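You operate a simulated robot arm through the tools that you are given. There is no shell and no other tool. Be economical: measure what you need, move in short steps, check, and stop when the job is done.

You are at the controls of a simulated two-armed robot. One attempt, no reset.

TASK
Answer the track line, hang up, take the white cap off 103's switch, centre it, set 91 to 93.
Fine: the caller gives the line back as safe; the cap stays on till then and goes into the cap tray; 91 ends at green.

It is judged by the outcome, as a careful person would: the job done as asked, and still so three seconds after it is handed in. It fails if anything else is knocked over, pushed out of place, dropped, spilled or broken. Lids that push on must go on centred and level and be pressed home; caps that screw on are set level and turned clockwise until they are tight.

THE ROBOT
Two 7-joint arms with fingered hands on one trunk, on a base that drives. Base frame: it is fixed to the floor where the robot stands at the start and does not move with it; the origin is under the middle of the robot, x ahead of it, y to its left, z up. Lengths are in m, angles in rad, forces in N, time in s.
The left shoulder is at the start at [0.03, 0.12, 1.063], the right one opposite. With the tool pointing down near the work surface each hand reaches from about 0.16 to 0.68 m from the robot's upright axis, wherever it stands, measured 20 degrees to its own side. Places, roughly: 101 points switch [-0.1, 1.3, 0.9]; 102 points switch [0, 1.2, 0.9]; 103 points switch [0.1, 1.1, 0.9]; alarm bell switch [0.4, 0.6, 0.9]; black picture button [0.3, 0.7, 0.8]; blue crossing clear button [0.5, 0.4, 0.8]; branch exit button [0.7, 0.5, 1.2]; down exit button [0.7, 0.5, 1.2]; farm line key [0.5, -0.3, 0.8]; fitter line key [0.5, -0.2, 0.8]; floodlights switch [0.5, 0.5, 0.9]; green raise button [0.4, 0.5, 0.8]; grey cancel button [-0.1, 1.2, 0.8]; ground frame switch [0.2, 0.9, 0.9]; heaters switch [0.3, 0.8, 0.9]; orange lower button [0.3, 0.7, 0.8]. Payload 4 kg a hand.
The TCP of each hand is the grasp point between the finger pads, 0.019 m short of the fingertips. In the tool frame z runs along the fingers and y along their closing line. Largest opening 0.12 m; the body of the gripper starts 0.053 m behind the TCP. The gripper is a hand of 3 fingers: y runs from the thumb to the fingers, the wrist lies at [0, 0, -0.219] in the tool frame.
Orientation is that of the tool frame in the base frame, as [roll, pitch, yaw] about the fixed x, y, z axes, in that order (R = Rz(yaw) Ry(pitch) Rx(roll)). With the fingers straight down and closing along the base's y, the tool's x points along the base's -x, its y along +y and its z along -z.

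THE INTERFACE
- The arms move only by the tool servo_tool. It takes "left_steps", "right_steps" or both (then of equal length, played together; a hand with none holds still); each is one flat list of numbers, 6 for each row, row after row: the shift along the base's x, y, z in m, then the turn, a rotation vector about the base's x, y, z in rad. In form: [dx, dy, dz, wx, wy, wz, dx, dy, dz, wx, wy, wz, ...]. A call has 1 to 10 rows; each row shifts and turns the commanded pose from where the row before left it. A row lasts 0.2 s, in which the tool goes at most 0.05 m and 0.15 rad; a call with a longer step from one row to the next is refused whole. Where a pose cannot be reached the arm comes as near as it can. A force on the tool above 40 N (or 10 N above the force at the start of the call, whichever is more), or a blocked arm, ends the call early, and 0.2 s more pass. In this call time passes only in rows, and 0.2 s behind the last. It gives the time, the measured TCP pose, the force on the tool (base axes), the opening and the grip force at its end, in the units of the frame above (readings bear some noise), with the torque about the TCP (base axes, N m) and any sound that the robot's microphone picked up.
- Cameras (640 x 400 px; columns grow to the right, rows downward): "scene" is now at [0.0476, 0.0609, 1.6271]; the picture's right is [0.72, -0.69, -0.00], its down [-0.50, -0.52, -0.69] and it looks along [0.48, 0.50, -0.73] (base axes); focal length 214 px, centre (320, 200). "left" rides on the left gripper at [-0.066, -0.004, -0.079] in its tool frame; the picture's right is [0.05, -1.00, 0.00], its down [0.76, 0.04, -0.64] and it looks along [0.64, 0.04, 0.77] (tool axes); focal length 251 px, centre (320, 200). "right" rides on the right gripper at [0.066, -0.004, -0.079] in its tool frame; the picture's right is [0.05, 1.00, 0.00], its down [-0.76, 0.04, -0.64] and it looks along [-0.64, 0.04, 0.77] (tool axes); focal length 251 px, centre (320, 200). There is no depth. A picture from a camera that has moved, and an enlarged one, comes with that camera's place and axes in the base frame and with its lens. The place of the scene camera against the robot may be out by one fixed shift of up to 0.025 m in any direction.
- grab_frame(camera): a new picture of that camera. It takes no simulated time.
- raise_lower(by): slides the trunk up (or, below 0, down) by that many m; the arms and the scene camera ride with it, the base frame stays. It gives what a move gives, with no picture.
- steer(legs): drives the robot by 1 to 6 legs, each [ahead, turn to the left] in m and rad, along the robot's own axes; the way and the turn of a leg run together, so that a leg with both is an arc; at most 1.5 m and 3.142 rad a leg. The arms and the cameras ride along, it lands a little off, and it stops where it bumps. It gives what a move gives.
- curl_fingers(finger1, finger2, thumb_bend, hand): sets how far each is bent, from 0 (flat) to 100 (curled in); at 30 the hand is open as for a grip, at 70 the pads meet at the TCP. One left out holds its place. A second passes; each finger stops where it meets its share of the squeeze, and holds until it gets a number again. It is the only way to open and close the hand. It gives what a move gives, with no picture; readings hold the bend of each and the force on the fingers (four entries, about 0 where the hand has none), thumb and palm.
- head_to(pan, tilt): turns the head with the scene camera to pan (to the left, within 2.094 rad either way) and tilt (down, from -0.506 to 1.204), counted from straight ahead of the robot. It gives what a move gives.
- inspect(camera, box): a new picture of the part [left, top, right, bottom] of that camera's present view, enlarged. It takes no simulated time.
- close_job(): hands the job in; it is judged then, once.

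Go step by step. Nothing tells you exact positions but the pictures and the camera data: compare them with the known pose of the tool, close in by small moves and look again before you grip or let go. The budget is 120 turns and 88 pictures, counting those below and the enlarged ones. Unless the task says otherwise, let go and move clear before handing in, and close with one line.

The tools are called after ">>>" by a JSON object that holds its "fn" and its "kwargs". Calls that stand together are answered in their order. servo_tool: Moves the arms, as the interface text tells. Its arguments: {"type":"object","properties":{"left_steps":{"type":"array","items":{"type":"number"}},"right_steps":{"type":"array","items":{"type":"number"}}},"required":[]} The other tools are called the same way: raise_lower (by) slides the trunk up or down; curl_fingers (finger1, finger2, thumb_bend, hand) moves the fingers one by one; steer (legs) drives the base; head_to (pan, tilt) turns the head that bears the scene camera; grab_frame (camera) takes a picture; inspect (camera, box) takes an enlarged picture of a part of a camera's view; close_job () hands the job in.

At the start:

```text
t: 0.0
left_position: [0.2802, 0.4007, 1.3943]
left_ee_rot: [-3.141, 0.001, -3.133]
left_force: [-0.6, 0.8, 0.7]
left_moment: [-0.02, -0.02, 0.0]
left_width: 0.1199
left_grasp_force: 0.2
left_shape: jaw
left_bend: [30.0, 30.0, 30.0]
left_finger forces: [0.0, 0.0, 0.1, 0.0, 0.1, 0.0]
right_position: [0.3741, 0.0538, 1.4056]
right_ee_rot: [-3.141, -0.001, -3.133]
right_force: [-0.4, 0.7, -0.1]
right_moment: [0.01, -0.01, 0.02]
right_width: 0.1198
right_grasp_force: 0.1
right_shape: jaw
right_bend: [30.0, 30.0, 30.0]
right_finger forces: [0.1, 0.0, 0.0, 0.0, 0.1, 0.0]
trunk travel left (down, up): [-0.275, 0.265]
robot x, y, heading: [0.0006, -0.0029, -0.003]
head pan, tilt: [0.806, 0.813]
```

scene: 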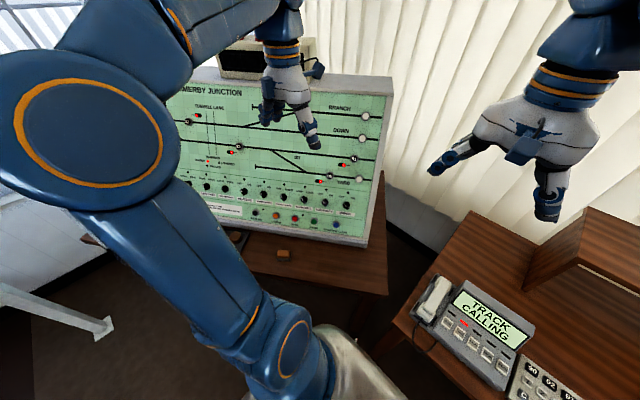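
right: 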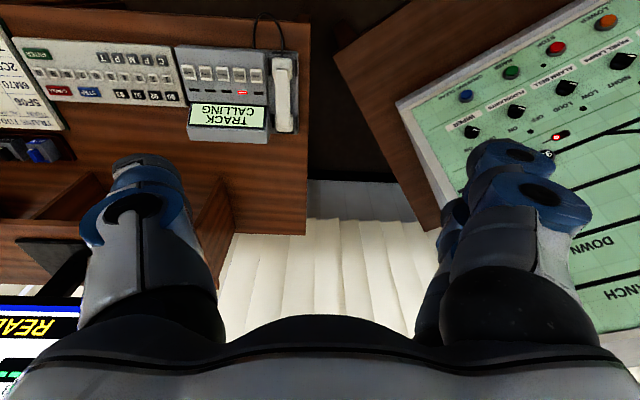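
left: 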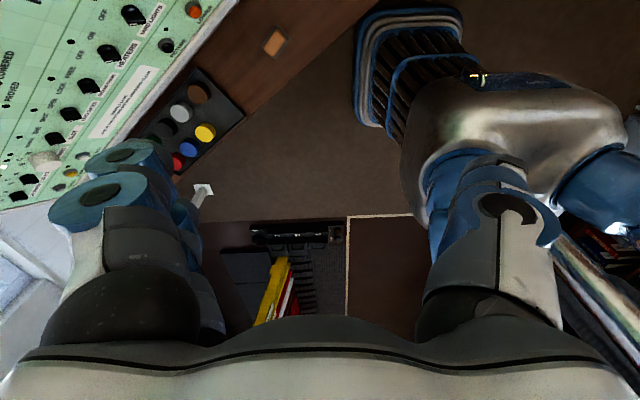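

The phone concentrator is ahead-right with TRACK calling, and the signal panel is to the left. I'll look closer at both first.

>>> {"fn": "head_to", "kwargs": {"pan": -0.2, "tilt": 0.9}}

>>> {"fn": "grab_frame", "kwargs": {"camera": "scene"}}

>>> {"fn": "inspect", "kwargs": {"camera": "left", "box": [0, 0, 260, 220]}}

```text
t: 1.3
left_position: [0.2812, 0.402, 1.3928]
left_ee_rot: [3.142, 0.001, -3.134]
left_force: [-0.3, 0.0, 0.1]
left_moment: [-0.01, -0.03, -0.02]
left_width: 0.1201
left_grasp_force: 0.1
left_shape: jaw
left_bend: [30.0, 30.0, 30.0]
left_finger forces: [0.0, 0.1, 0.0, 0.0, 0.0, 0.0]
right_position: [0.3756, 0.0544, 1.4053]
right_ee_rot: [-3.141, 0.0, -3.132]
right_force: [0.2, 1.2, -0.3]
right_moment: [0.01, 0.01, 0.0]
right_width: 0.1198
right_grasp_force: 0.1
right_shape: jaw
right_bend: [30.0, 30.0, 30.0]
right_finger forces: [0.1, 0.0, 0.0, 0.0, 0.1, 0.1]
trunk travel left (down, up): [-0.275, 0.265]
robot x, y, heading: [-0.0024, -0.001, -0.0]
head pan, tilt: [-0.201, 0.901]
```

```text
84 pictures are left
camera scene: at [0.0662, -0.0118, 1.6203], right [-0.2, -0.98, 0.0], down [-0.77, 0.16, -0.62], along [0.61, -0.12, -0.78], focal length 214 px, centre (320, 200)
```

scene: 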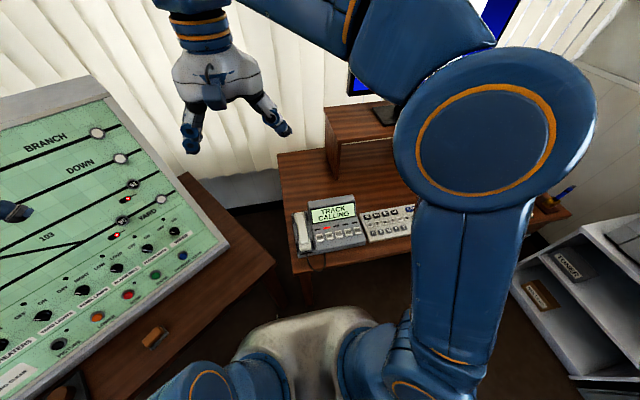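

```text
1.82 times, centred on (130, 110) of left
camera zoom: at [0.3462, 0.398, 1.4731], right [-0.05, -1.0, 0.0], down [-0.76, 0.04, 0.64], along [-0.64, 0.03, -0.77], focal length 457 px, centre (666, 364)
```

zoom: 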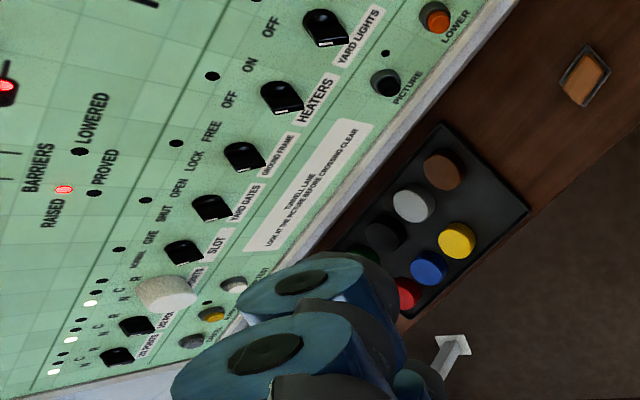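

I can see the phone and the panel with the white cap and tray. Now look at the panel and documents closely.

>>> {"fn": "inspect", "kwargs": {"camera": "scene", "box": [285, 180, 425, 268]}}

>>> {"fn": "head_to", "kwargs": {"pan": 0.95, "tilt": 0.6}}

>>> {"fn": "grab_frame", "kwargs": {"camera": "scene"}}

>>> {"fn": "inspect", "kwargs": {"camera": "right", "box": [0, 0, 320, 200]}}

```text
4.55 times, centred on (355, 224) of scene
camera zoom: at [0.0662, -0.0118, 1.6203], right [-0.2, -0.98, 0.0], down [-0.77, 0.16, -0.62], along [0.61, -0.12, -0.78], focal length 975 px, centre (161, 91)
```

zoom: 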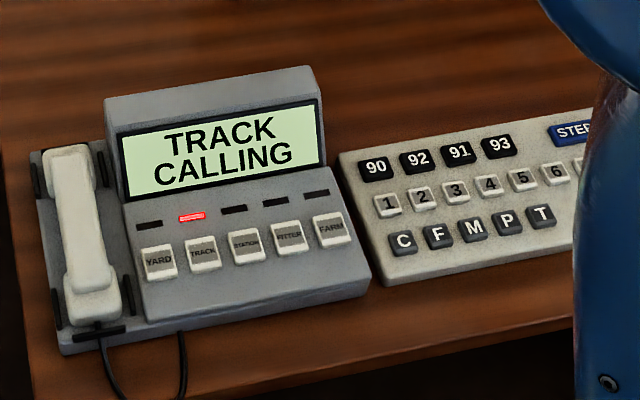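

```text
t: 2.6
left_position: [0.2801, 0.4018, 1.3949]
left_ee_rot: [3.141, -0.001, -3.132]
left_force: [0.6, -0.1, 0.2]
left_moment: [0.01, 0.01, 0.03]
left_width: 0.1199
left_grasp_force: 0.1
left_shape: jaw
left_bend: [30.0, 30.0, 30.0]
left_finger forces: [0.0, 0.1, 0.0, 0.0, 0.0, 0.0]
right_position: [0.3741, 0.0535, 1.4057]
right_ee_rot: [3.141, 0.001, -3.133]
right_force: [-0.5, -0.3, -0.3]
right_moment: [-0.03, -0.02, 0.01]
right_width: 0.1199
right_grasp_force: 0.0
right_shape: jaw
right_bend: [30.0, 30.0, 30.0]
right_finger forces: [0.0, 0.0, 0.0, 0.0, 0.0, 0.1]
trunk travel left (down, up): [-0.275, 0.265]
robot x, y, heading: [0.0016, 0.0032, 0.001]
head pan, tilt: [0.949, 0.6]
```

```text
81 pictures are left
camera scene: at [0.0437, 0.075, 1.6451], right [0.81, -0.58, 0.0], down [-0.33, -0.46, -0.82], along [0.48, 0.67, -0.57], focal length 214 px, centre (320, 200)
```

scene: 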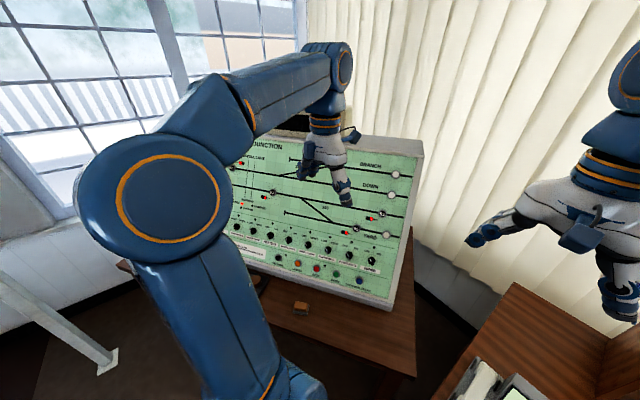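

```text
2.00 times, centred on (160, 100) of right
camera zoom: at [0.3084, 0.0498, 1.4844], right [-0.06, 1.0, 0.0], down [0.76, 0.05, 0.64], along [0.64, 0.04, -0.77], focal length 503 px, centre (640, 400)
```

zoom: 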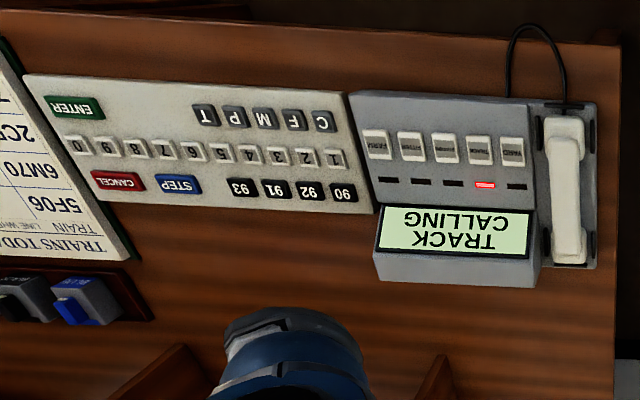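

The phone's TRACK key sits at about (0.49,-0.138) and the handset at about (0.51,-0.03), lying along x. I'll bring the left hand above the handset and the right hand towards the keys.

>>> {"fn": "servo_tool", "kwargs": {"left_steps": [0.022, -0.03, -0.02, 0, 0, 0, 0.022, -0.035, -0.024, 0, 0, 0, 0.022, -0.035, -0.024, 0, 0, 0, 0.022, -0.035, -0.024, 0, 0, 0, 0.022, -0.035, -0.024, 0, 0, 0, 0.022, -0.035, -0.024, 0, 0, 0, 0.022, -0.035, -0.024, 0, 0, 0, 0.022, -0.035, -0.024, 0, 0, 0, 0.022, -0.035, -0.024, 0, 0, 0, 0.022, -0.035, -0.024, 0, 0, 0], "right_steps": [0.004, -0.035, -0.027, 0, 0, 0, 0.004, -0.035, -0.027, 0, 0, 0, 0.004, -0.035, -0.027, 0, 0, 0, 0.004, -0.035, -0.027, 0, 0, 0, 0.004, -0.035, -0.027, 0, 0, 0, 0.004, -0.035, -0.027, 0, 0, 0, 0.004, -0.035, -0.027, 0, 0, 0, 0.004, -0.035, -0.027, 0, 0, 0, 0.004, -0.01, -0.027, 0, 0, 0, 0.004, -0.01, -0.027, 0, 0, 0]}}

>>> {"fn": "grab_frame", "kwargs": {"camera": "right"}}

>>> {"fn": "grab_frame", "kwargs": {"camera": "left"}}

>>> {"fn": "grab_frame", "kwargs": {"camera": "scene"}}

```text
t: 4.8
left_position: [0.4995, 0.0519, 1.1585]
left_ee_rot: [3.14, -0.002, -3.133]
left_force: [0.2, 0.8, 0.3]
left_moment: [0.04, 0.0, 0.01]
left_width: 0.1198
left_grasp_force: 0.1
left_shape: jaw
left_bend: [30.0, 30.0, 30.0]
left_finger forces: [0.0, 0.1, 0.0, 0.0, 0.1, 0.0]
right_position: [0.4178, -0.2469, 1.1364]
right_ee_rot: [3.14, -0.002, -3.132]
right_force: [0.2, 0.0, 0.2]
right_moment: [0.03, -0.02, -0.01]
right_width: 0.1198
right_grasp_force: 0.1
right_shape: jaw
right_bend: [30.0, 30.0, 30.0]
right_finger forces: [0.0, 0.1, 0.1, 0.0, 0.1, 0.1]
trunk travel left (down, up): [-0.275, 0.265]
robot x, y, heading: [-0.0012, 0.0019, -0.006]
head pan, tilt: [0.949, 0.6]
```

```text
79 pictures are left
camera right: at [0.352, -0.2514, 1.2142], right [-0.06, 1.0, 0.0], down [0.77, 0.05, 0.64], along [0.64, 0.04, -0.77], focal length 251 px, centre (320, 200)
```

right: 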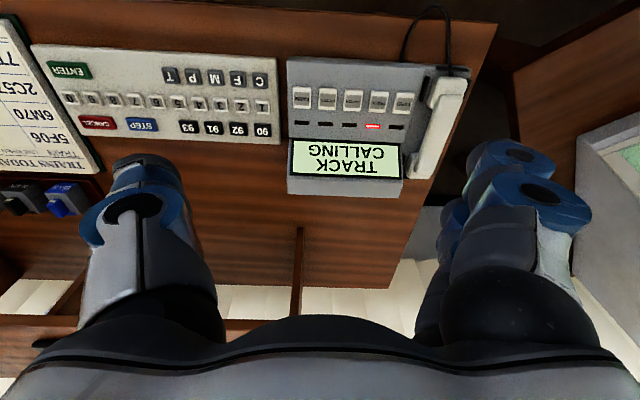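

```text
78 pictures are left
camera left: at [0.5661, 0.0486, 1.2374], right [-0.05, -1.0, 0.0], down [-0.76, 0.03, 0.64], along [-0.64, 0.03, -0.76], focal length 251 px, centre (320, 200)
```

left: 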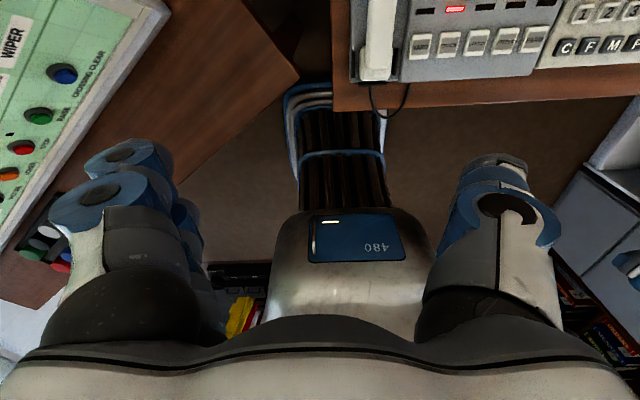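

```text
77 pictures are left
camera scene: at [0.0459, 0.0723, 1.6452], right [0.81, -0.58, 0.0], down [-0.33, -0.46, -0.83], along [0.48, 0.67, -0.56], focal length 214 px, centre (320, 200)
```

scene: 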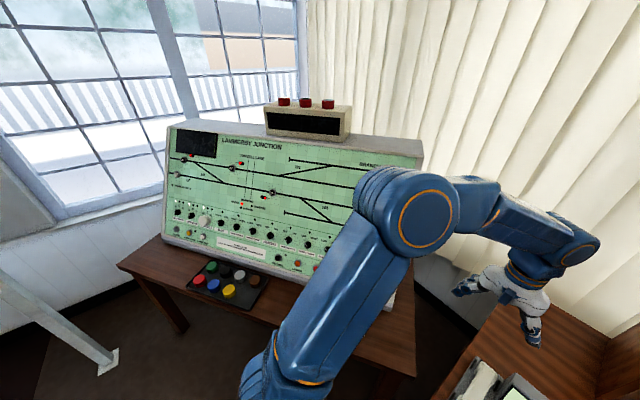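

TRACK key is at about (0.488,-0.145,0.786), handset centre about (0.523,-0.036,0.80). I'll move the left hand above the handset, point the right hand's fingers, and look.

>>> {"fn": "servo_tool", "kwargs": {"left_steps": [0.004, -0.015, -0.035, 0, 0, 0, 0.004, -0.018, -0.035, 0, 0, 0, 0.004, -0.018, -0.035, 0, 0, 0, 0.004, -0.018, -0.035, 0, 0, 0, 0.004, -0.018, -0.035, 0, 0, 0]}}

>>> {"fn": "curl_fingers", "kwargs": {"hand": "right", "finger1": 70, "finger2": 70, "thumb_bend": 70}}

>>> {"fn": "head_to", "kwargs": {"pan": 0.0, "tilt": 0.9}}

>>> {"fn": "grab_frame", "kwargs": {"camera": "left"}}

>>> {"fn": "grab_frame", "kwargs": {"camera": "right"}}

>>> {"fn": "grab_frame", "kwargs": {"camera": "scene"}}

```text
t: 6.0
left_position: [0.5204, -0.03, 0.9839]
left_ee_rot: [-3.142, -0.001, -3.134]
left_force: [0.4, -0.6, 0.4]
left_moment: [0.05, -0.02, 0.0]
left_width: 0.12
left_grasp_force: 0.0
left_shape: jaw
left_bend: [30.0, 30.0, 30.0]
left_finger forces: [0.0, 0.0, 0.0, 0.0, 0.1, 0.0]
right_position: [0.417, -0.2453, 1.1373]
right_ee_rot: [3.141, 0.0, -3.132]
right_force: [0.9, 0.4, 0.0]
right_moment: [0.01, 0.0, 0.02]
right_width: 0.1199
right_grasp_force: 0.2
right_shape: jaw
right_bend: [30.0, 30.0, 30.0]
right_finger forces: [0.0, 0.0, 0.1, 0.1, 0.1, 0.1]
trunk travel left (down, up): [-0.275, 0.265]
robot x, y, heading: [0.0004, -0.0032, 0.002]
head pan, tilt: [0.949, 0.6]
```

```text
t: 7.0
left_position: [0.52, -0.0296, 0.9838]
left_ee_rot: [-3.142, -0.001, -3.133]
left_force: [-0.4, -0.8, 0.3]
left_moment: [-0.02, 0.0, -0.01]
left_width: 0.1197
left_grasp_force: 0.1
left_shape: jaw
left_bend: [30.0, 30.0, 30.0]
left_finger forces: [0.0, 0.0, 0.1, 0.0, 0.0, 0.1]
right_position: [0.4156, -0.2454, 1.1377]
right_ee_rot: [-3.141, 0.0, -3.134]
right_force: [-0.5, 0.2, -0.9]
right_moment: [-0.01, -0.02, 0.01]
right_width: 0.0109
right_grasp_force: 0.1
right_shape: fingers
right_bend: [71.0, 71.0, 70.0]
right_finger forces: [0.1, 0.0, 0.0, 0.1, 0.0, 0.0]
trunk travel left (down, up): [-0.275, 0.265]
robot x, y, heading: [-0.0019, -0.0044, -0.001]
head pan, tilt: [0.949, 0.6]
```

```text
t: 8.3
left_position: [0.5181, -0.0292, 0.9847]
left_ee_rot: [3.141, 0.0, -3.132]
left_force: [0.1, 0.7, -0.3]
left_moment: [-0.01, 0.01, 0.01]
left_width: 0.1199
left_grasp_force: 0.1
left_shape: jaw
left_bend: [30.0, 30.0, 30.0]
left_finger forces: [0.0, 0.0, 0.0, 0.0, 0.0, 0.0]
right_position: [0.4158, -0.2449, 1.1379]
right_ee_rot: [-3.14, 0.001, -3.133]
right_force: [-0.7, 0.5, 0.6]
right_moment: [0.01, 0.01, 0.04]
right_width: 0.0105
right_grasp_force: 0.0
right_shape: fingers
right_bend: [71.0, 71.0, 70.0]
right_finger forces: [0.0, 0.0, 0.1, 0.0, 0.1, 0.0]
trunk travel left (down, up): [-0.275, 0.265]
robot x, y, heading: [0.0015, 0.0025, -0.0]
head pan, tilt: [0.0, 0.901]
```

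```text
76 pictures are left
camera left: at [0.5855, -0.0323, 1.0636], right [-0.05, -1.0, 0.0], down [-0.76, 0.04, 0.64], along [-0.64, 0.03, -0.77], focal length 251 px, centre (320, 200)
```

left: 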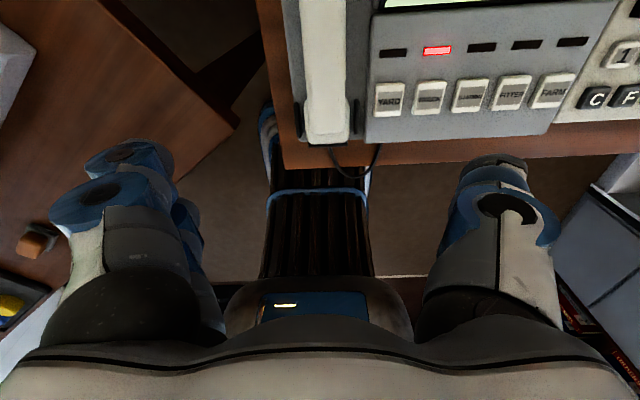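

```text
75 pictures are left
camera right: at [0.3505, -0.2492, 1.2156], right [-0.06, 1.0, 0.0], down [0.76, 0.05, 0.64], along [0.64, 0.04, -0.77], focal length 251 px, centre (320, 200)
```

right: 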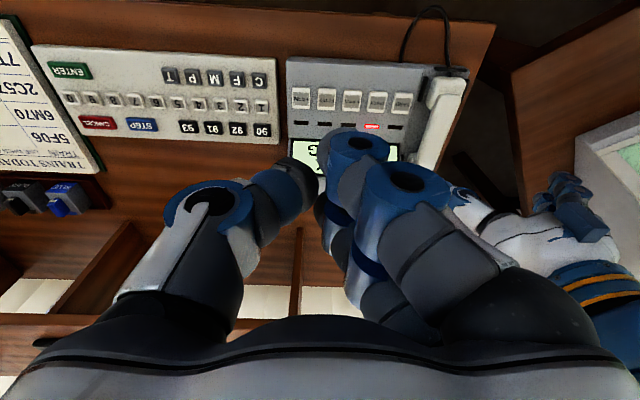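

```text
74 pictures are left
camera scene: at [0.068, 0.0031, 1.6203], right [0.0, -1.0, 0.0], down [-0.78, 0.0, -0.62], along [0.62, 0.0, -0.78], focal length 214 px, centre (320, 200)
```

scene: 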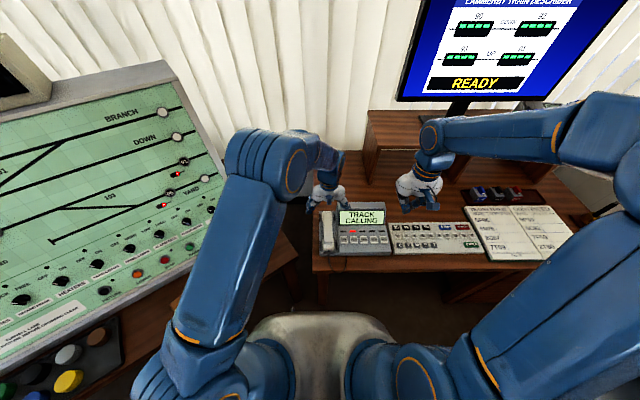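

I'll take a close look at the handset gap before descending.

>>> {"fn": "inspect", "kwargs": {"camera": "left", "box": [260, 0, 420, 150]}}

>>> {"fn": "inspect", "kwargs": {"camera": "scene", "box": [300, 180, 400, 260]}}

```text
2.67 times, centred on (340, 75) of left
camera zoom: at [0.5855, -0.0323, 1.0636], right [-0.05, -1.0, 0.0], down [-0.76, 0.04, 0.64], along [-0.64, 0.03, -0.77], focal length 670 px, centre (267, 533)
```

zoom: 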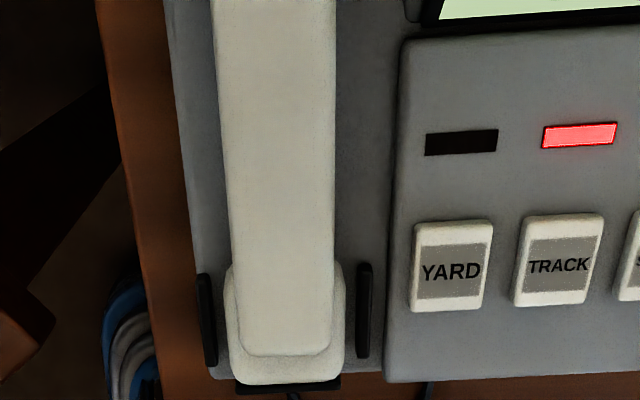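

```text
5.00 times, centred on (350, 220) of scene
camera zoom: at [0.068, 0.0031, 1.6203], right [0.0, -1.0, 0.0], down [-0.78, 0.0, -0.62], along [0.62, 0.0, -0.78], focal length 1072 px, centre (170, 100)
```

zoom: 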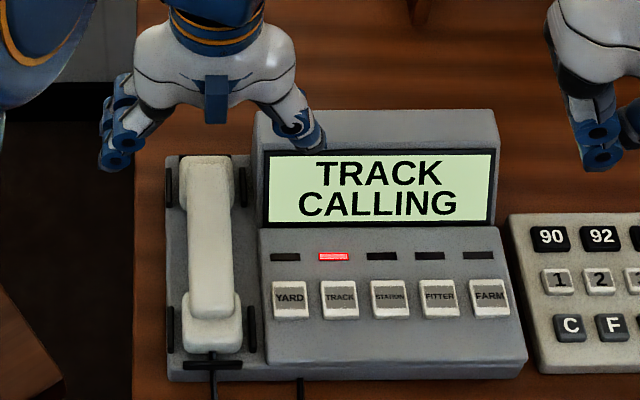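

The gap beside the handset is about 0.028 m, enough for the thumb. I'll pre-shape the left hand and descend in stages.

>>> {"fn": "curl_fingers", "kwargs": {"hand": "left", "finger1": 45, "finger2": 45, "thumb_bend": 51}}

>>> {"fn": "servo_tool", "kwargs": {"left_steps": [0.003, -0.003, -0.03, 0, 0, 0, 0.003, -0.002, -0.03, 0, 0, 0, 0, 0, -0.03, 0, 0, 0]}}

>>> {"fn": "grab_frame", "kwargs": {"camera": "left"}}

>>> {"fn": "inspect", "kwargs": {"camera": "scene", "box": [290, 170, 410, 260]}}

```text
t: 9.3
left_position: [0.5205, -0.0282, 0.9843]
left_ee_rot: [-3.14, 0.0, -3.133]
left_force: [0.0, -0.4, -0.5]
left_moment: [0.0, 0.02, -0.02]
left_width: 0.075
left_grasp_force: 0.0
left_shape: fingers
left_bend: [45.0, 45.0, 51.0]
left_finger forces: [0.0, 0.0, 0.0, 0.0, 0.0, 0.0]
right_position: [0.4165, -0.2455, 1.1378]
right_ee_rot: [3.141, -0.001, -3.132]
right_force: [0.1, -0.3, 0.0]
right_moment: [-0.01, -0.03, 0.01]
right_width: 0.0106
right_grasp_force: 0.1
right_shape: fingers
right_bend: [71.0, 71.0, 70.0]
right_finger forces: [0.1, 0.0, 0.0, 0.0, 0.0, 0.0]
trunk travel left (down, up): [-0.275, 0.265]
robot x, y, heading: [0.0008, -0.0021, -0.001]
head pan, tilt: [0.0, 0.901]
```

```text
t: 10.1
left_position: [0.5258, -0.0342, 0.8935]
left_ee_rot: [-3.141, 0.001, -3.133]
left_force: [0.4, -0.1, -0.2]
left_moment: [0.0, -0.03, 0.01]
left_width: 0.0751
left_grasp_force: 0.0
left_shape: fingers
left_bend: [45.0, 45.0, 51.0]
left_finger forces: [0.0, 0.0, 0.0, 0.0, 0.0, 0.0]
right_position: [0.417, -0.2451, 1.1371]
right_ee_rot: [-3.141, 0.0, -3.134]
right_force: [-0.2, 0.1, -0.5]
right_moment: [-0.02, -0.01, 0.04]
right_width: 0.0106
right_grasp_force: 0.0
right_shape: fingers
right_bend: [71.0, 71.0, 70.0]
right_finger forces: [0.0, 0.1, 0.0, 0.1, 0.0, 0.1]
trunk travel left (down, up): [-0.275, 0.265]
robot x, y, heading: [0.0, -0.001, -0.0]
head pan, tilt: [0.0, 0.901]
```

```text
71 pictures are left
camera left: at [0.5921, -0.0376, 0.9722], right [-0.05, -1.0, 0.0], down [-0.76, 0.04, 0.64], along [-0.64, 0.03, -0.77], focal length 251 px, centre (320, 200)
```

left: 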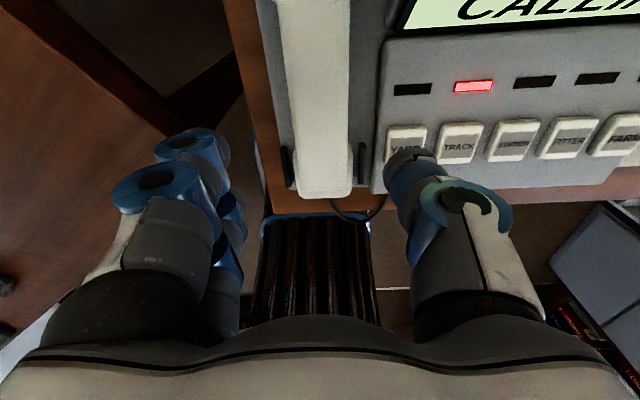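

```text
4.44 times, centred on (350, 215) of scene
camera zoom: at [0.0686, 0.0027, 1.6203], right [0.0, -1.0, 0.0], down [-0.78, 0.0, -0.62], along [0.62, 0.0, -0.78], focal length 953 px, centre (187, 133)
```

zoom: 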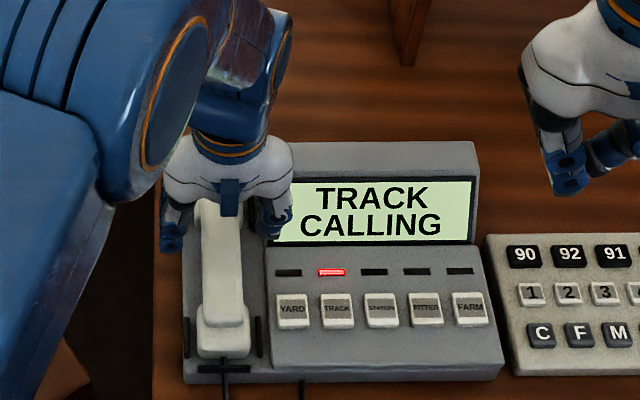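

TCP is centred on the handset; I'll tuck the thumb a bit more and descend.

>>> {"fn": "curl_fingers", "kwargs": {"hand": "left", "thumb_bend": 56}}

>>> {"fn": "servo_tool", "kwargs": {"left_steps": [0, 0, -0.025, 0, 0, 0, 0, 0, -0.025, 0, 0, 0, 0, 0, -0.02, 0, 0, 0, 0, 0, -0.015, 0, 0, 0, 0, 0, -0.015, 0, 0, 0]}}

>>> {"fn": "grab_frame", "kwargs": {"camera": "left"}}

```text
t: 11.1
left_position: [0.5258, -0.0337, 0.8936]
left_ee_rot: [-3.14, 0.002, -3.132]
left_force: [0.0, 0.6, -0.8]
left_moment: [0.0, 0.02, 0.0]
left_width: 0.0673
left_grasp_force: 0.1
left_shape: fingers
left_bend: [45.0, 45.0, 56.0]
left_finger forces: [0.0, 0.0, 0.0, 0.1, 0.0, 0.1]
right_position: [0.4153, -0.2455, 1.1363]
right_ee_rot: [-3.141, -0.001, -3.133]
right_force: [-0.2, 0.2, 0.4]
right_moment: [0.03, -0.01, 0.04]
right_width: 0.0107
right_grasp_force: 0.1
right_shape: fingers
right_bend: [71.0, 71.0, 70.0]
right_finger forces: [0.0, 0.0, 0.0, 0.0, 0.0, 0.0]
trunk travel left (down, up): [-0.275, 0.265]
robot x, y, heading: [0.0004, 0.0001, -0.002]
head pan, tilt: [0.0, 0.901]
```

```text
t: 12.3
left_position: [0.5266, -0.0355, 0.7975]
left_ee_rot: [-3.138, 0.009, -3.135]
left_force: [0.0, 0.5, 23.1]
left_moment: [-0.83, 0.11, 0.02]
left_width: 0.0645
left_grasp_force: 11.9
left_shape: fingers
left_bend: [45.0, 45.0, 58.0]
left_finger forces: [0.0, 0.0, 0.1, 0.0, 24.8, 0.0]
right_position: [0.4132, -0.2435, 1.1391]
right_ee_rot: [-3.141, 0.001, -3.134]
right_force: [-0.5, -0.4, 0.5]
right_moment: [0.03, 0.0, -0.02]
right_width: 0.0107
right_grasp_force: 0.2
right_shape: fingers
right_bend: [71.0, 71.0, 70.0]
right_finger forces: [0.0, 0.0, 0.0, 0.0, 0.1, 0.0]
trunk travel left (down, up): [-0.275, 0.265]
robot x, y, heading: [-0.0005, -0.0028, -0.01]
head pan, tilt: [0.0, 0.901]
```

```text
69 pictures are left
camera left: at [0.593, -0.0393, 0.8766], right [-0.04, -1.0, 0.0], down [-0.77, 0.04, 0.64], along [-0.64, 0.03, -0.77], focal length 251 px, centre (320, 200)
```

left: 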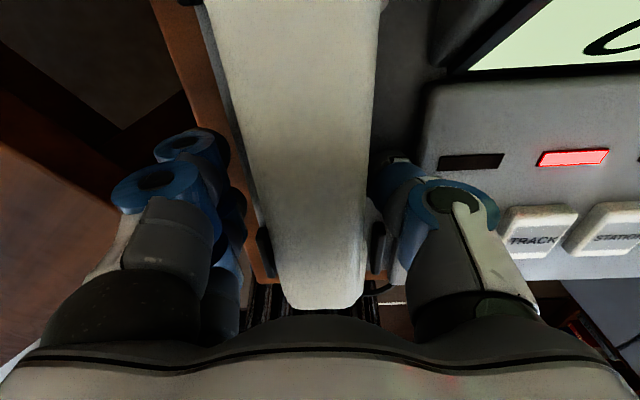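

The thumb has touched the plate, with the TCP already about 1 cm below the handset's top. I'll lift 4 mm, then close.

>>> {"fn": "servo_tool", "kwargs": {"left_steps": [0, 0, 0.005, 0, 0, 0]}}

>>> {"fn": "curl_fingers", "kwargs": {"hand": "left", "finger1": 70, "finger2": 70, "thumb_bend": 70}}

>>> {"fn": "grab_frame", "kwargs": {"camera": "left"}}

```text
t: 12.7
left_position: [0.5255, -0.0355, 0.798]
left_ee_rot: [3.138, 0.001, -3.133]
left_force: [1.3, 0.7, 2.6]
left_moment: [-0.06, 0.01, 0.03]
left_width: 0.0659
left_grasp_force: 1.5
left_shape: fingers
left_bend: [45.0, 45.0, 57.0]
left_finger forces: [0.1, 0.0, 0.1, 0.0, 2.6, 0.1]
right_position: [0.4164, -0.2438, 1.1371]
right_ee_rot: [3.142, 0.0, -3.133]
right_force: [-0.5, 0.1, 0.2]
right_moment: [0.01, -0.01, 0.01]
right_width: 0.0107
right_grasp_force: 0.1
right_shape: fingers
right_bend: [71.0, 71.0, 70.0]
right_finger forces: [0.0, 0.0, 0.0, 0.0, 0.0, 0.0]
trunk travel left (down, up): [-0.275, 0.265]
robot x, y, heading: [0.0015, 0.0007, -0.001]
head pan, tilt: [0.0, 0.901]
```

```text
t: 13.7
left_position: [0.5261, -0.0351, 0.7985]
left_ee_rot: [3.141, 0.001, -3.134]
left_force: [-0.5, 1.5, 2.2]
left_moment: [-0.08, -0.03, 0.01]
left_width: 0.0376
left_grasp_force: 24.3
left_shape: fingers
left_bend: [62.0, 62.0, 62.0]
left_finger forces: [12.5, 12.5, 0.0, 0.0, 23.4, 0.0]
right_position: [0.4153, -0.2441, 1.1374]
right_ee_rot: [3.14, -0.001, -3.132]
right_force: [-0.3, 0.2, 0.0]
right_moment: [-0.02, 0.0, -0.02]
right_width: 0.0105
right_grasp_force: 0.1
right_shape: fingers
right_bend: [71.0, 71.0, 70.0]
right_finger forces: [0.1, 0.1, 0.1, 0.0, 0.0, 0.1]
trunk travel left (down, up): [-0.275, 0.265]
robot x, y, heading: [0.0012, 0.0034, -0.003]
head pan, tilt: [0.0, 0.901]
```

```text
68 pictures are left
camera left: at [0.5921, -0.0387, 0.8776], right [-0.05, -1.0, 0.0], down [-0.76, 0.04, 0.64], along [-0.64, 0.03, -0.77], focal length 251 px, centre (320, 200)
```

left: 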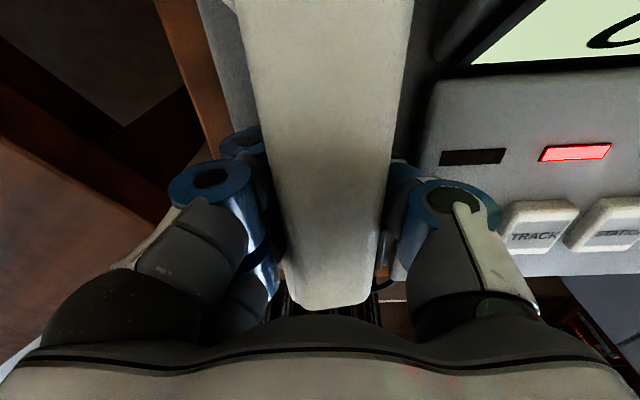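

The handset is gripped (24 N). Lifting it gently and shifting left.

>>> {"fn": "servo_tool", "kwargs": {"left_steps": [0, 0, 0.02, 0, 0, 0, 0, 0, 0.03, 0, 0, 0, 0, 0.01, 0.03, 0, 0, 0, 0, 0.03, 0.02, 0, 0, 0, 0, 0.03, 0.01, 0, 0, 0]}}

>>> {"fn": "grab_frame", "kwargs": {"camera": "scene"}}

```text
t: 14.9
left_position: [0.5271, 0.0347, 0.9065]
left_ee_rot: [3.141, -0.003, -3.133]
left_force: [1.2, -0.3, -2.2]
left_moment: [-0.02, 0.03, 0.0]
left_width: 0.0378
left_grasp_force: 23.6
left_shape: fingers
left_bend: [63.0, 63.0, 61.0]
left_finger forces: [11.6, 11.6, 0.0, 0.1, 23.9, 0.0]
right_position: [0.4176, -0.244, 1.1375]
right_ee_rot: [3.141, 0.001, -3.134]
right_force: [-0.4, 0.1, 0.2]
right_moment: [-0.01, 0.01, -0.04]
right_width: 0.0108
right_grasp_force: 0.2
right_shape: fingers
right_bend: [71.0, 71.0, 70.0]
right_finger forces: [0.1, 0.0, 0.0, 0.0, 0.0, 0.1]
trunk travel left (down, up): [-0.275, 0.265]
robot x, y, heading: [0.0006, 0.002, -0.004]
head pan, tilt: [0.0, 0.901]
```

```text
67 pictures are left
camera scene: at [0.0682, 0.0038, 1.6203], right [0.0, -1.0, 0.0], down [-0.78, 0.0, -0.62], along [0.62, 0.0, -0.78], focal length 214 px, centre (320, 200)
```

scene: 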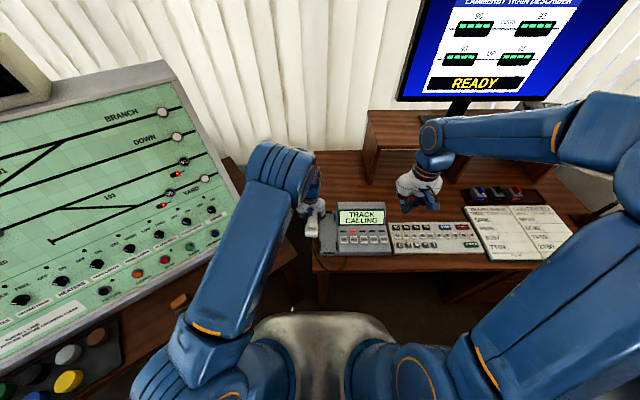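

The handset is off hook with TRACK still calling. I'll bring the closed right fingers above the TRACK key.

>>> {"fn": "servo_tool", "kwargs": {"right_steps": [0.01, 0.014, -0.04, 0, 0, 0, 0.01, 0.014, -0.04, 0, 0, 0, 0.01, 0.014, -0.04, 0, 0, 0, 0.01, 0.014, -0.04, 0, 0, 0, 0.01, 0.014, -0.04, 0, 0, 0, 0.01, 0.014, -0.04, 0, 0, 0, 0.0115, 0.0155, -0.037, 0, 0, 0]}}

>>> {"fn": "grab_frame", "kwargs": {"camera": "right"}}

>>> {"fn": "inspect", "kwargs": {"camera": "scene", "box": [300, 180, 420, 260]}}

```text
t: 16.5
left_position: [0.5272, 0.0334, 0.9057]
left_ee_rot: [3.141, -0.001, -3.135]
left_force: [-1.0, 0.2, -2.6]
left_moment: [-0.03, 0.05, 0.03]
left_width: 0.0375
left_grasp_force: 23.6
left_shape: fingers
left_bend: [63.0, 63.0, 61.0]
left_finger forces: [11.5, 11.7, 0.1, 0.0, 24.0, 0.0]
right_position: [0.487, -0.1471, 0.8587]
right_ee_rot: [-3.141, 0.001, -3.132]
right_force: [0.0, -0.3, 0.4]
right_moment: [0.0, 0.02, -0.01]
right_width: 0.0106
right_grasp_force: 0.0
right_shape: fingers
right_bend: [71.0, 71.0, 70.0]
right_finger forces: [0.1, 0.0, 0.0, 0.1, 0.1, 0.0]
trunk travel left (down, up): [-0.275, 0.265]
robot x, y, heading: [0.0017, 0.0002, -0.002]
head pan, tilt: [0.0, 0.901]
```

```text
66 pictures are left
camera right: at [0.4202, -0.1513, 0.9372], right [-0.06, 1.0, 0.0], down [0.76, 0.05, 0.64], along [0.64, 0.04, -0.77], focal length 251 px, centre (320, 200)
```

right: 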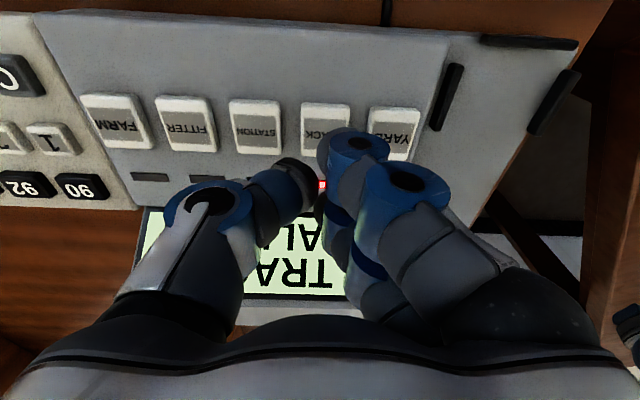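

```text
5.00 times, centred on (360, 220) of scene
camera zoom: at [0.0693, 0.0036, 1.6202], right [0.0, -1.0, 0.0], down [-0.78, 0.0, -0.62], along [0.62, 0.0, -0.78], focal length 1072 px, centre (120, 100)
```

zoom: 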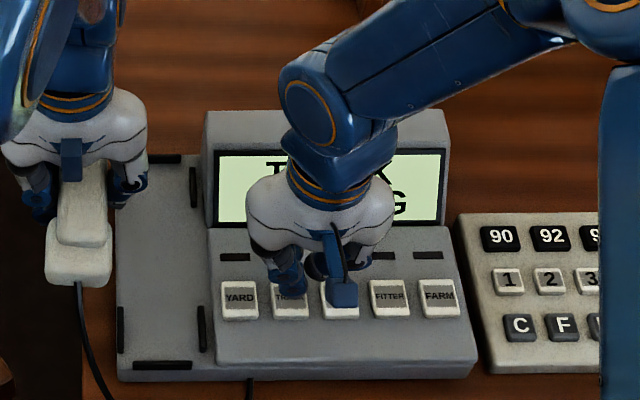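

The key lies at about (0.481,-0.144). Pressing down slowly.

>>> {"fn": "servo_tool", "kwargs": {"right_steps": [-0.006, 0.003, -0.015, 0, 0, 0, 0, 0, -0.015, 0, 0, 0, 0, 0, -0.015, 0, 0, 0, 0, 0, -0.008, 0, 0, 0, 0, 0, -0.005, 0, 0, 0, 0, 0, -0.004, 0, 0, 0]}}

>>> {"fn": "grab_frame", "kwargs": {"camera": "right"}}

```text
t: 17.8
left_position: [0.5247, 0.0341, 0.9075]
left_ee_rot: [-3.141, 0.001, -3.133]
left_force: [0.4, -0.2, -1.2]
left_moment: [0.06, 0.05, -0.01]
left_width: 0.0376
left_grasp_force: 23.2
left_shape: fingers
left_bend: [63.0, 63.0, 61.0]
left_finger forces: [11.6, 11.7, 0.1, 0.0, 24.0, 0.0]
right_position: [0.4834, -0.1384, 0.8063]
right_ee_rot: [3.137, 0.011, -3.13]
right_force: [-6.0, 2.8, 29.1]
right_moment: [0.19, 0.09, 0.02]
right_width: 0.0095
right_grasp_force: 16.0
right_shape: fingers
right_bend: [71.0, 71.0, 71.0]
right_finger forces: [11.7, 14.6, 0.1, 0.0, 5.4, 0.0]
trunk travel left (down, up): [-0.275, 0.265]
robot x, y, heading: [-0.0006, 0.0011, 0.001]
head pan, tilt: [0.0, 0.901]
heard: click
stopped in row 6 (right hand): the force on the tool passed its limit at 45 N (the readings are from after the stop); the commanded pose is now the measured one
```

```text
64 pictures are left
camera right: at [0.4166, -0.1441, 0.8821], right [-0.06, 1.0, 0.0], down [0.76, 0.05, 0.65], along [0.65, 0.05, -0.76], focal length 251 px, centre (320, 200)
```

right: 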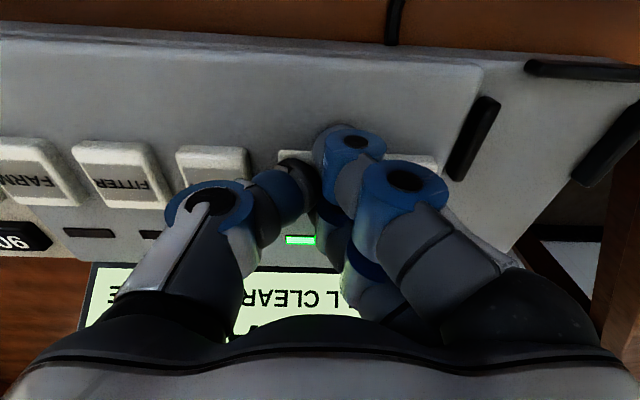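

Clicked: the LED is green and the display has changed. Backing off to read it.

>>> {"fn": "servo_tool", "kwargs": {"right_steps": [0, 0, 0.03, 0, 0, 0, -0.01, -0.03, 0.04, 0, 0, 0, -0.02, -0.035, 0.02, 0, 0, 0]}}

>>> {"fn": "inspect", "kwargs": {"camera": "scene", "box": [300, 180, 420, 260]}}

>>> {"fn": "inspect", "kwargs": {"camera": "right", "box": [200, 80, 640, 355]}}

```text
refused: row 2 steps farther than a row can; nothing moved
```

```text
5.00 times, centred on (360, 220) of scene
camera zoom: at [0.0657, 0.0034, 1.6206], right [0.0, -1.0, 0.0], down [-0.78, 0.0, -0.62], along [0.62, 0.0, -0.78], focal length 1072 px, centre (120, 100)
```

zoom: 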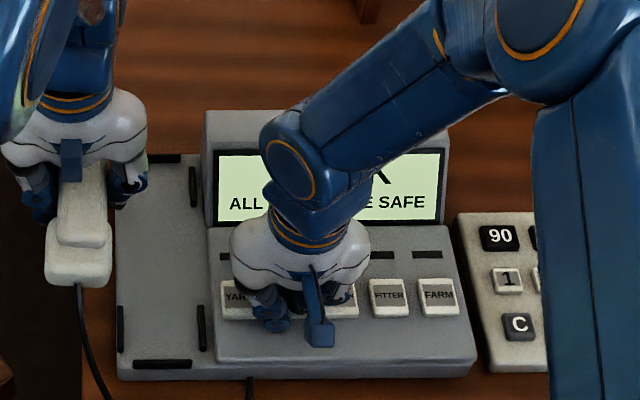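

```text
1.45 times, centred on (420, 218) of right
camera zoom: at [0.4166, -0.1441, 0.8821], right [-0.06, 1.0, 0.0], down [0.76, 0.05, 0.65], along [0.65, 0.05, -0.76], focal length 366 px, centre (174, 174)
```

zoom: 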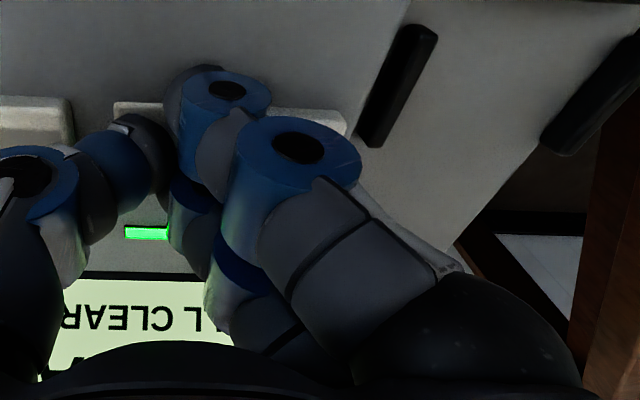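

The display seems to read "TRACK ALL CLEAR ... SAFE". Backing off in legal steps to read it in full.

>>> {"fn": "servo_tool", "kwargs": {"right_steps": [0, 0, 0.03, 0, 0, 0, -0.01, -0.025, 0.035, 0, 0, 0, -0.02, -0.035, 0.02, 0, 0, 0, -0.02, -0.035, 0.02, 0, 0, 0, -0.02, -0.035, 0.02, 0, 0, 0]}}

>>> {"fn": "inspect", "kwargs": {"camera": "scene", "box": [300, 180, 420, 260]}}

```text
t: 19.0
left_position: [0.5259, 0.0347, 0.9075]
left_ee_rot: [-3.14, 0.001, -3.133]
left_force: [1.0, 0.2, -2.6]
left_moment: [0.01, 0.06, 0.0]
left_width: 0.0376
left_grasp_force: 22.9
left_shape: fingers
left_bend: [63.0, 63.0, 61.0]
left_finger forces: [11.7, 11.7, 0.0, 0.0, 23.8, 0.0]
right_position: [0.4097, -0.2743, 0.9288]
right_ee_rot: [3.136, 0.009, -3.131]
right_force: [0.1, 0.5, -0.1]
right_moment: [0.03, -0.05, -0.02]
right_width: 0.0106
right_grasp_force: 0.0
right_shape: fingers
right_bend: [71.0, 71.0, 70.0]
right_finger forces: [0.0, 0.1, 0.0, 0.0, 0.0, 0.1]
trunk travel left (down, up): [-0.275, 0.265]
robot x, y, heading: [0.0028, -0.0003, -0.002]
head pan, tilt: [0.0, 0.901]
```

```text
5.00 times, centred on (360, 220) of scene
camera zoom: at [0.067, 0.0021, 1.6203], right [0.0, -1.0, 0.0], down [-0.78, 0.0, -0.62], along [0.62, 0.0, -0.78], focal length 1072 px, centre (120, 100)
```

zoom: 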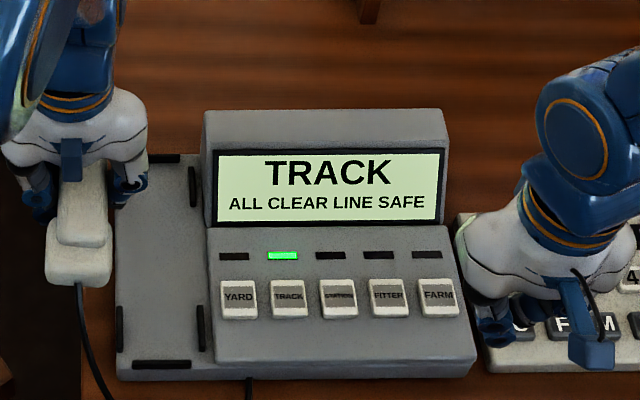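

Display: "TRACK – ALL CLEAR LINE SAFE". Hanging up: retracing the lift to put the handset back in its cradle.

>>> {"fn": "servo_tool", "kwargs": {"left_steps": [0, -0.03, -0.01, 0, 0, 0, 0, -0.03, -0.02, 0, 0, 0, 0, -0.01, -0.03, 0, 0, 0, 0, 0, -0.02, 0, 0, 0, 0, 0, -0.015, 0, 0, 0, 0, 0, -0.008, 0, 0, 0]}}

>>> {"fn": "inspect", "kwargs": {"camera": "scene", "box": [300, 180, 420, 260]}}

>>> {"fn": "grab_frame", "kwargs": {"camera": "left"}}

```text
t: 20.4
left_position: [0.5266, -0.0357, 0.8041]
left_ee_rot: [-3.14, -0.001, -3.133]
left_force: [0.3, -0.4, -1.4]
left_moment: [0.0, -0.01, 0.04]
left_width: 0.0378
left_grasp_force: 23.0
left_shape: fingers
left_bend: [63.0, 63.0, 61.0]
left_finger forces: [11.6, 11.6, 0.0, 0.1, 23.8, 0.0]
right_position: [0.4105, -0.2726, 0.9282]
right_ee_rot: [3.139, 0.006, -3.133]
right_force: [0.2, -0.9, -0.5]
right_moment: [-0.03, -0.04, 0.01]
right_width: 0.0105
right_grasp_force: 0.1
right_shape: fingers
right_bend: [71.0, 71.0, 70.0]
right_finger forces: [0.1, 0.0, 0.0, 0.0, 0.1, 0.1]
trunk travel left (down, up): [-0.275, 0.265]
robot x, y, heading: [0.0022, 0.0019, 0.001]
head pan, tilt: [0.0, 0.901]
```

```text
5.00 times, centred on (360, 220) of scene
camera zoom: at [0.0682, 0.0031, 1.6203], right [0.0, -1.0, 0.0], down [-0.78, 0.0, -0.62], along [0.62, 0.0, -0.78], focal length 1072 px, centre (120, 100)
```

zoom: 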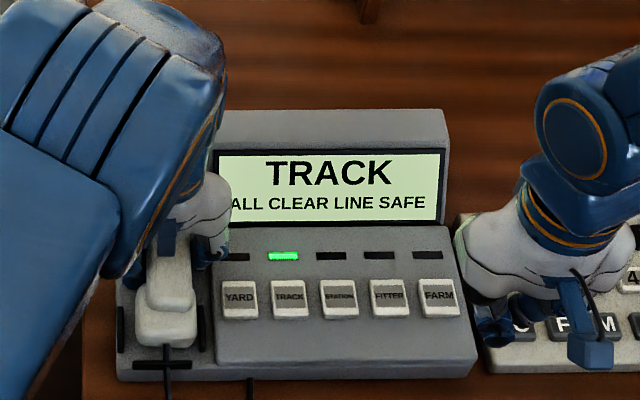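

```text
59 pictures are left
camera left: at [0.5925, -0.0391, 0.8822], right [-0.05, -1.0, 0.0], down [-0.76, 0.03, 0.64], along [-0.64, 0.03, -0.76], focal length 251 px, centre (320, 200)
```

left: 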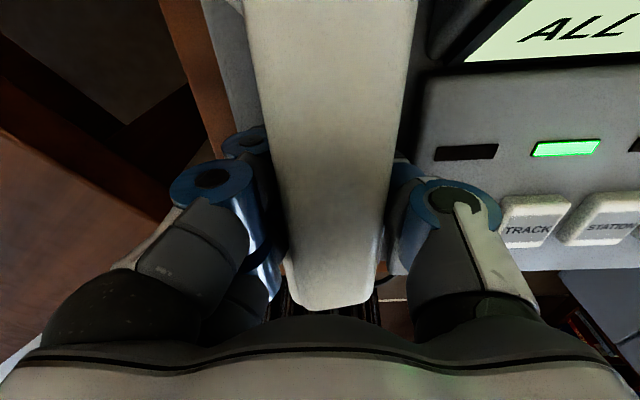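

The handset had shifted about 5 mm in the grip when I closed; I correct +y 5 mm, then lower.

>>> {"fn": "servo_tool", "kwargs": {"left_steps": [0, 0.005, 0, 0, 0, 0, 0, 0, -0.004, 0, 0, 0, 0, 0, -0.003, 0, 0, 0]}}

>>> {"fn": "inspect", "kwargs": {"camera": "scene", "box": [300, 180, 420, 260]}}

```text
t: 21.2
left_position: [0.5261, -0.0312, 0.7993]
left_ee_rot: [3.141, 0.004, -3.133]
left_force: [-1.1, 2.6, 11.3]
left_moment: [-0.2, 0.02, -0.05]
left_width: 0.0373
left_grasp_force: 26.0
left_shape: fingers
left_bend: [63.0, 63.0, 62.0]
left_finger forces: [13.3, 13.8, 0.0, 0.0, 23.9, 0.0]
right_position: [0.4093, -0.2726, 0.9287]
right_ee_rot: [3.14, 0.009, -3.131]
right_force: [-0.6, 0.2, 0.8]
right_moment: [-0.01, 0.01, 0.03]
right_width: 0.0104
right_grasp_force: 0.1
right_shape: fingers
right_bend: [71.0, 71.0, 70.0]
right_finger forces: [0.0, 0.1, 0.0, 0.0, 0.1, 0.0]
trunk travel left (down, up): [-0.275, 0.265]
robot x, y, heading: [-0.002, 0.0033, -0.002]
head pan, tilt: [0.0, 0.901]
```

```text
5.00 times, centred on (360, 220) of scene
camera zoom: at [0.0665, 0.0036, 1.6205], right [0.0, -1.0, 0.0], down [-0.78, 0.0, -0.62], along [0.62, 0.0, -0.78], focal length 1072 px, centre (120, 100)
```

zoom: 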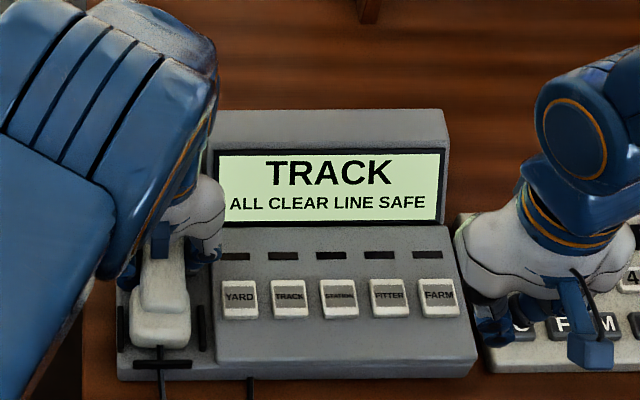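

The line LED is out, so the handset is on the hook. Releasing and rising.

>>> {"fn": "curl_fingers", "kwargs": {"hand": "left", "finger1": 50, "finger2": 50, "thumb_bend": 55}}

>>> {"fn": "servo_tool", "kwargs": {"left_steps": [0, 0, 0.02, 0, 0, 0, 0, 0, 0.04, 0, 0, 0, -0.005, 0, 0.045, 0, 0, 0, -0.01, 0, 0.045, 0, 0, 0, -0.01, 0.015, 0.045, 0, 0, 0, -0.01, 0.015, 0.045, 0, 0, 0]}}

>>> {"fn": "inspect", "kwargs": {"camera": "scene", "box": [300, 180, 420, 260]}}

>>> {"fn": "grab_frame", "kwargs": {"camera": "left"}}

```text
t: 22.2
left_position: [0.5261, -0.0313, 0.7982]
left_ee_rot: [3.141, 0.003, -3.133]
left_force: [1.2, -0.5, 11.4]
left_moment: [-0.44, -0.01, 0.1]
left_width: 0.0611
left_grasp_force: 5.4
left_shape: fingers
left_bend: [50.0, 50.0, 55.0]
left_finger forces: [0.0, 0.0, 0.1, 0.0, 10.6, 0.0]
right_position: [0.4107, -0.2732, 0.928]
right_ee_rot: [3.139, 0.01, -3.133]
right_force: [0.1, 0.0, -0.7]
right_moment: [-0.01, 0.0, 0.01]
right_width: 0.0107
right_grasp_force: 0.0
right_shape: fingers
right_bend: [71.0, 71.0, 70.0]
right_finger forces: [0.1, 0.0, 0.1, 0.1, 0.0, 0.0]
trunk travel left (down, up): [-0.275, 0.265]
robot x, y, heading: [-0.0, -0.0016, 0.001]
head pan, tilt: [0.0, 0.901]
```

```text
t: 23.6
left_position: [0.4906, -0.0002, 1.0375]
left_ee_rot: [3.141, -0.001, -3.132]
left_force: [-0.3, -0.2, 0.8]
left_moment: [0.0, 0.01, 0.02]
left_width: 0.0607
left_grasp_force: 0.0
left_shape: fingers
left_bend: [50.0, 50.0, 55.0]
left_finger forces: [0.0, 0.0, 0.0, 0.0, 0.1, 0.0]
right_position: [0.4117, -0.2737, 0.9286]
right_ee_rot: [3.139, 0.009, -3.133]
right_force: [0.2, 0.5, 0.5]
right_moment: [0.02, -0.01, 0.0]
right_width: 0.0102
right_grasp_force: 0.0
right_shape: fingers
right_bend: [71.0, 71.0, 70.0]
right_finger forces: [0.0, 0.0, 0.0, 0.1, 0.0, 0.0]
trunk travel left (down, up): [-0.275, 0.265]
robot x, y, heading: [0.001, -0.0025, 0.002]
head pan, tilt: [0.0, 0.901]
```

```text
5.00 times, centred on (360, 220) of scene
camera zoom: at [0.0666, 0.0035, 1.6204], right [0.0, -1.0, 0.0], down [-0.78, 0.0, -0.62], along [0.62, 0.0, -0.78], focal length 1072 px, centre (120, 100)
```

zoom: 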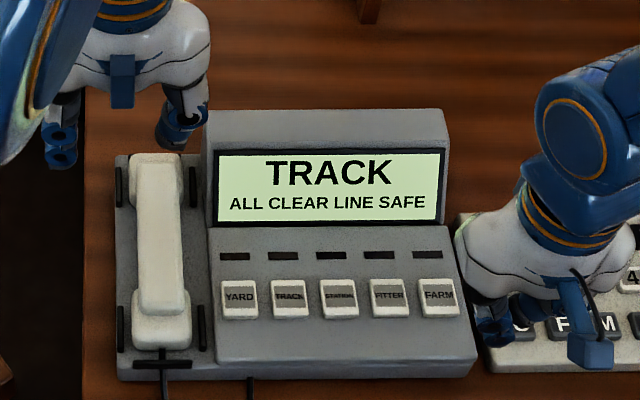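

```text
56 pictures are left
camera left: at [0.5561, -0.0044, 1.1165], right [-0.05, -1.0, 0.0], down [-0.76, 0.04, 0.64], along [-0.64, 0.03, -0.77], focal length 251 px, centre (320, 200)
```

left: 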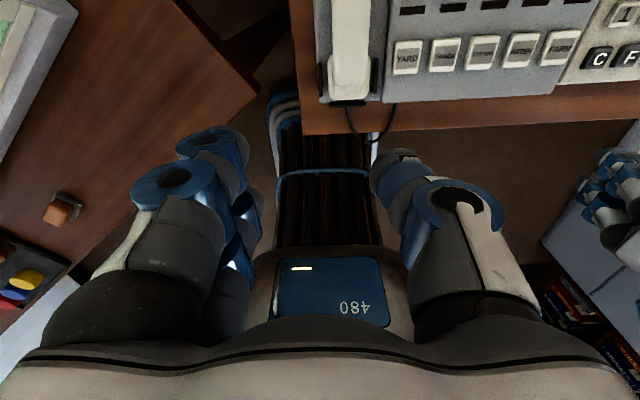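

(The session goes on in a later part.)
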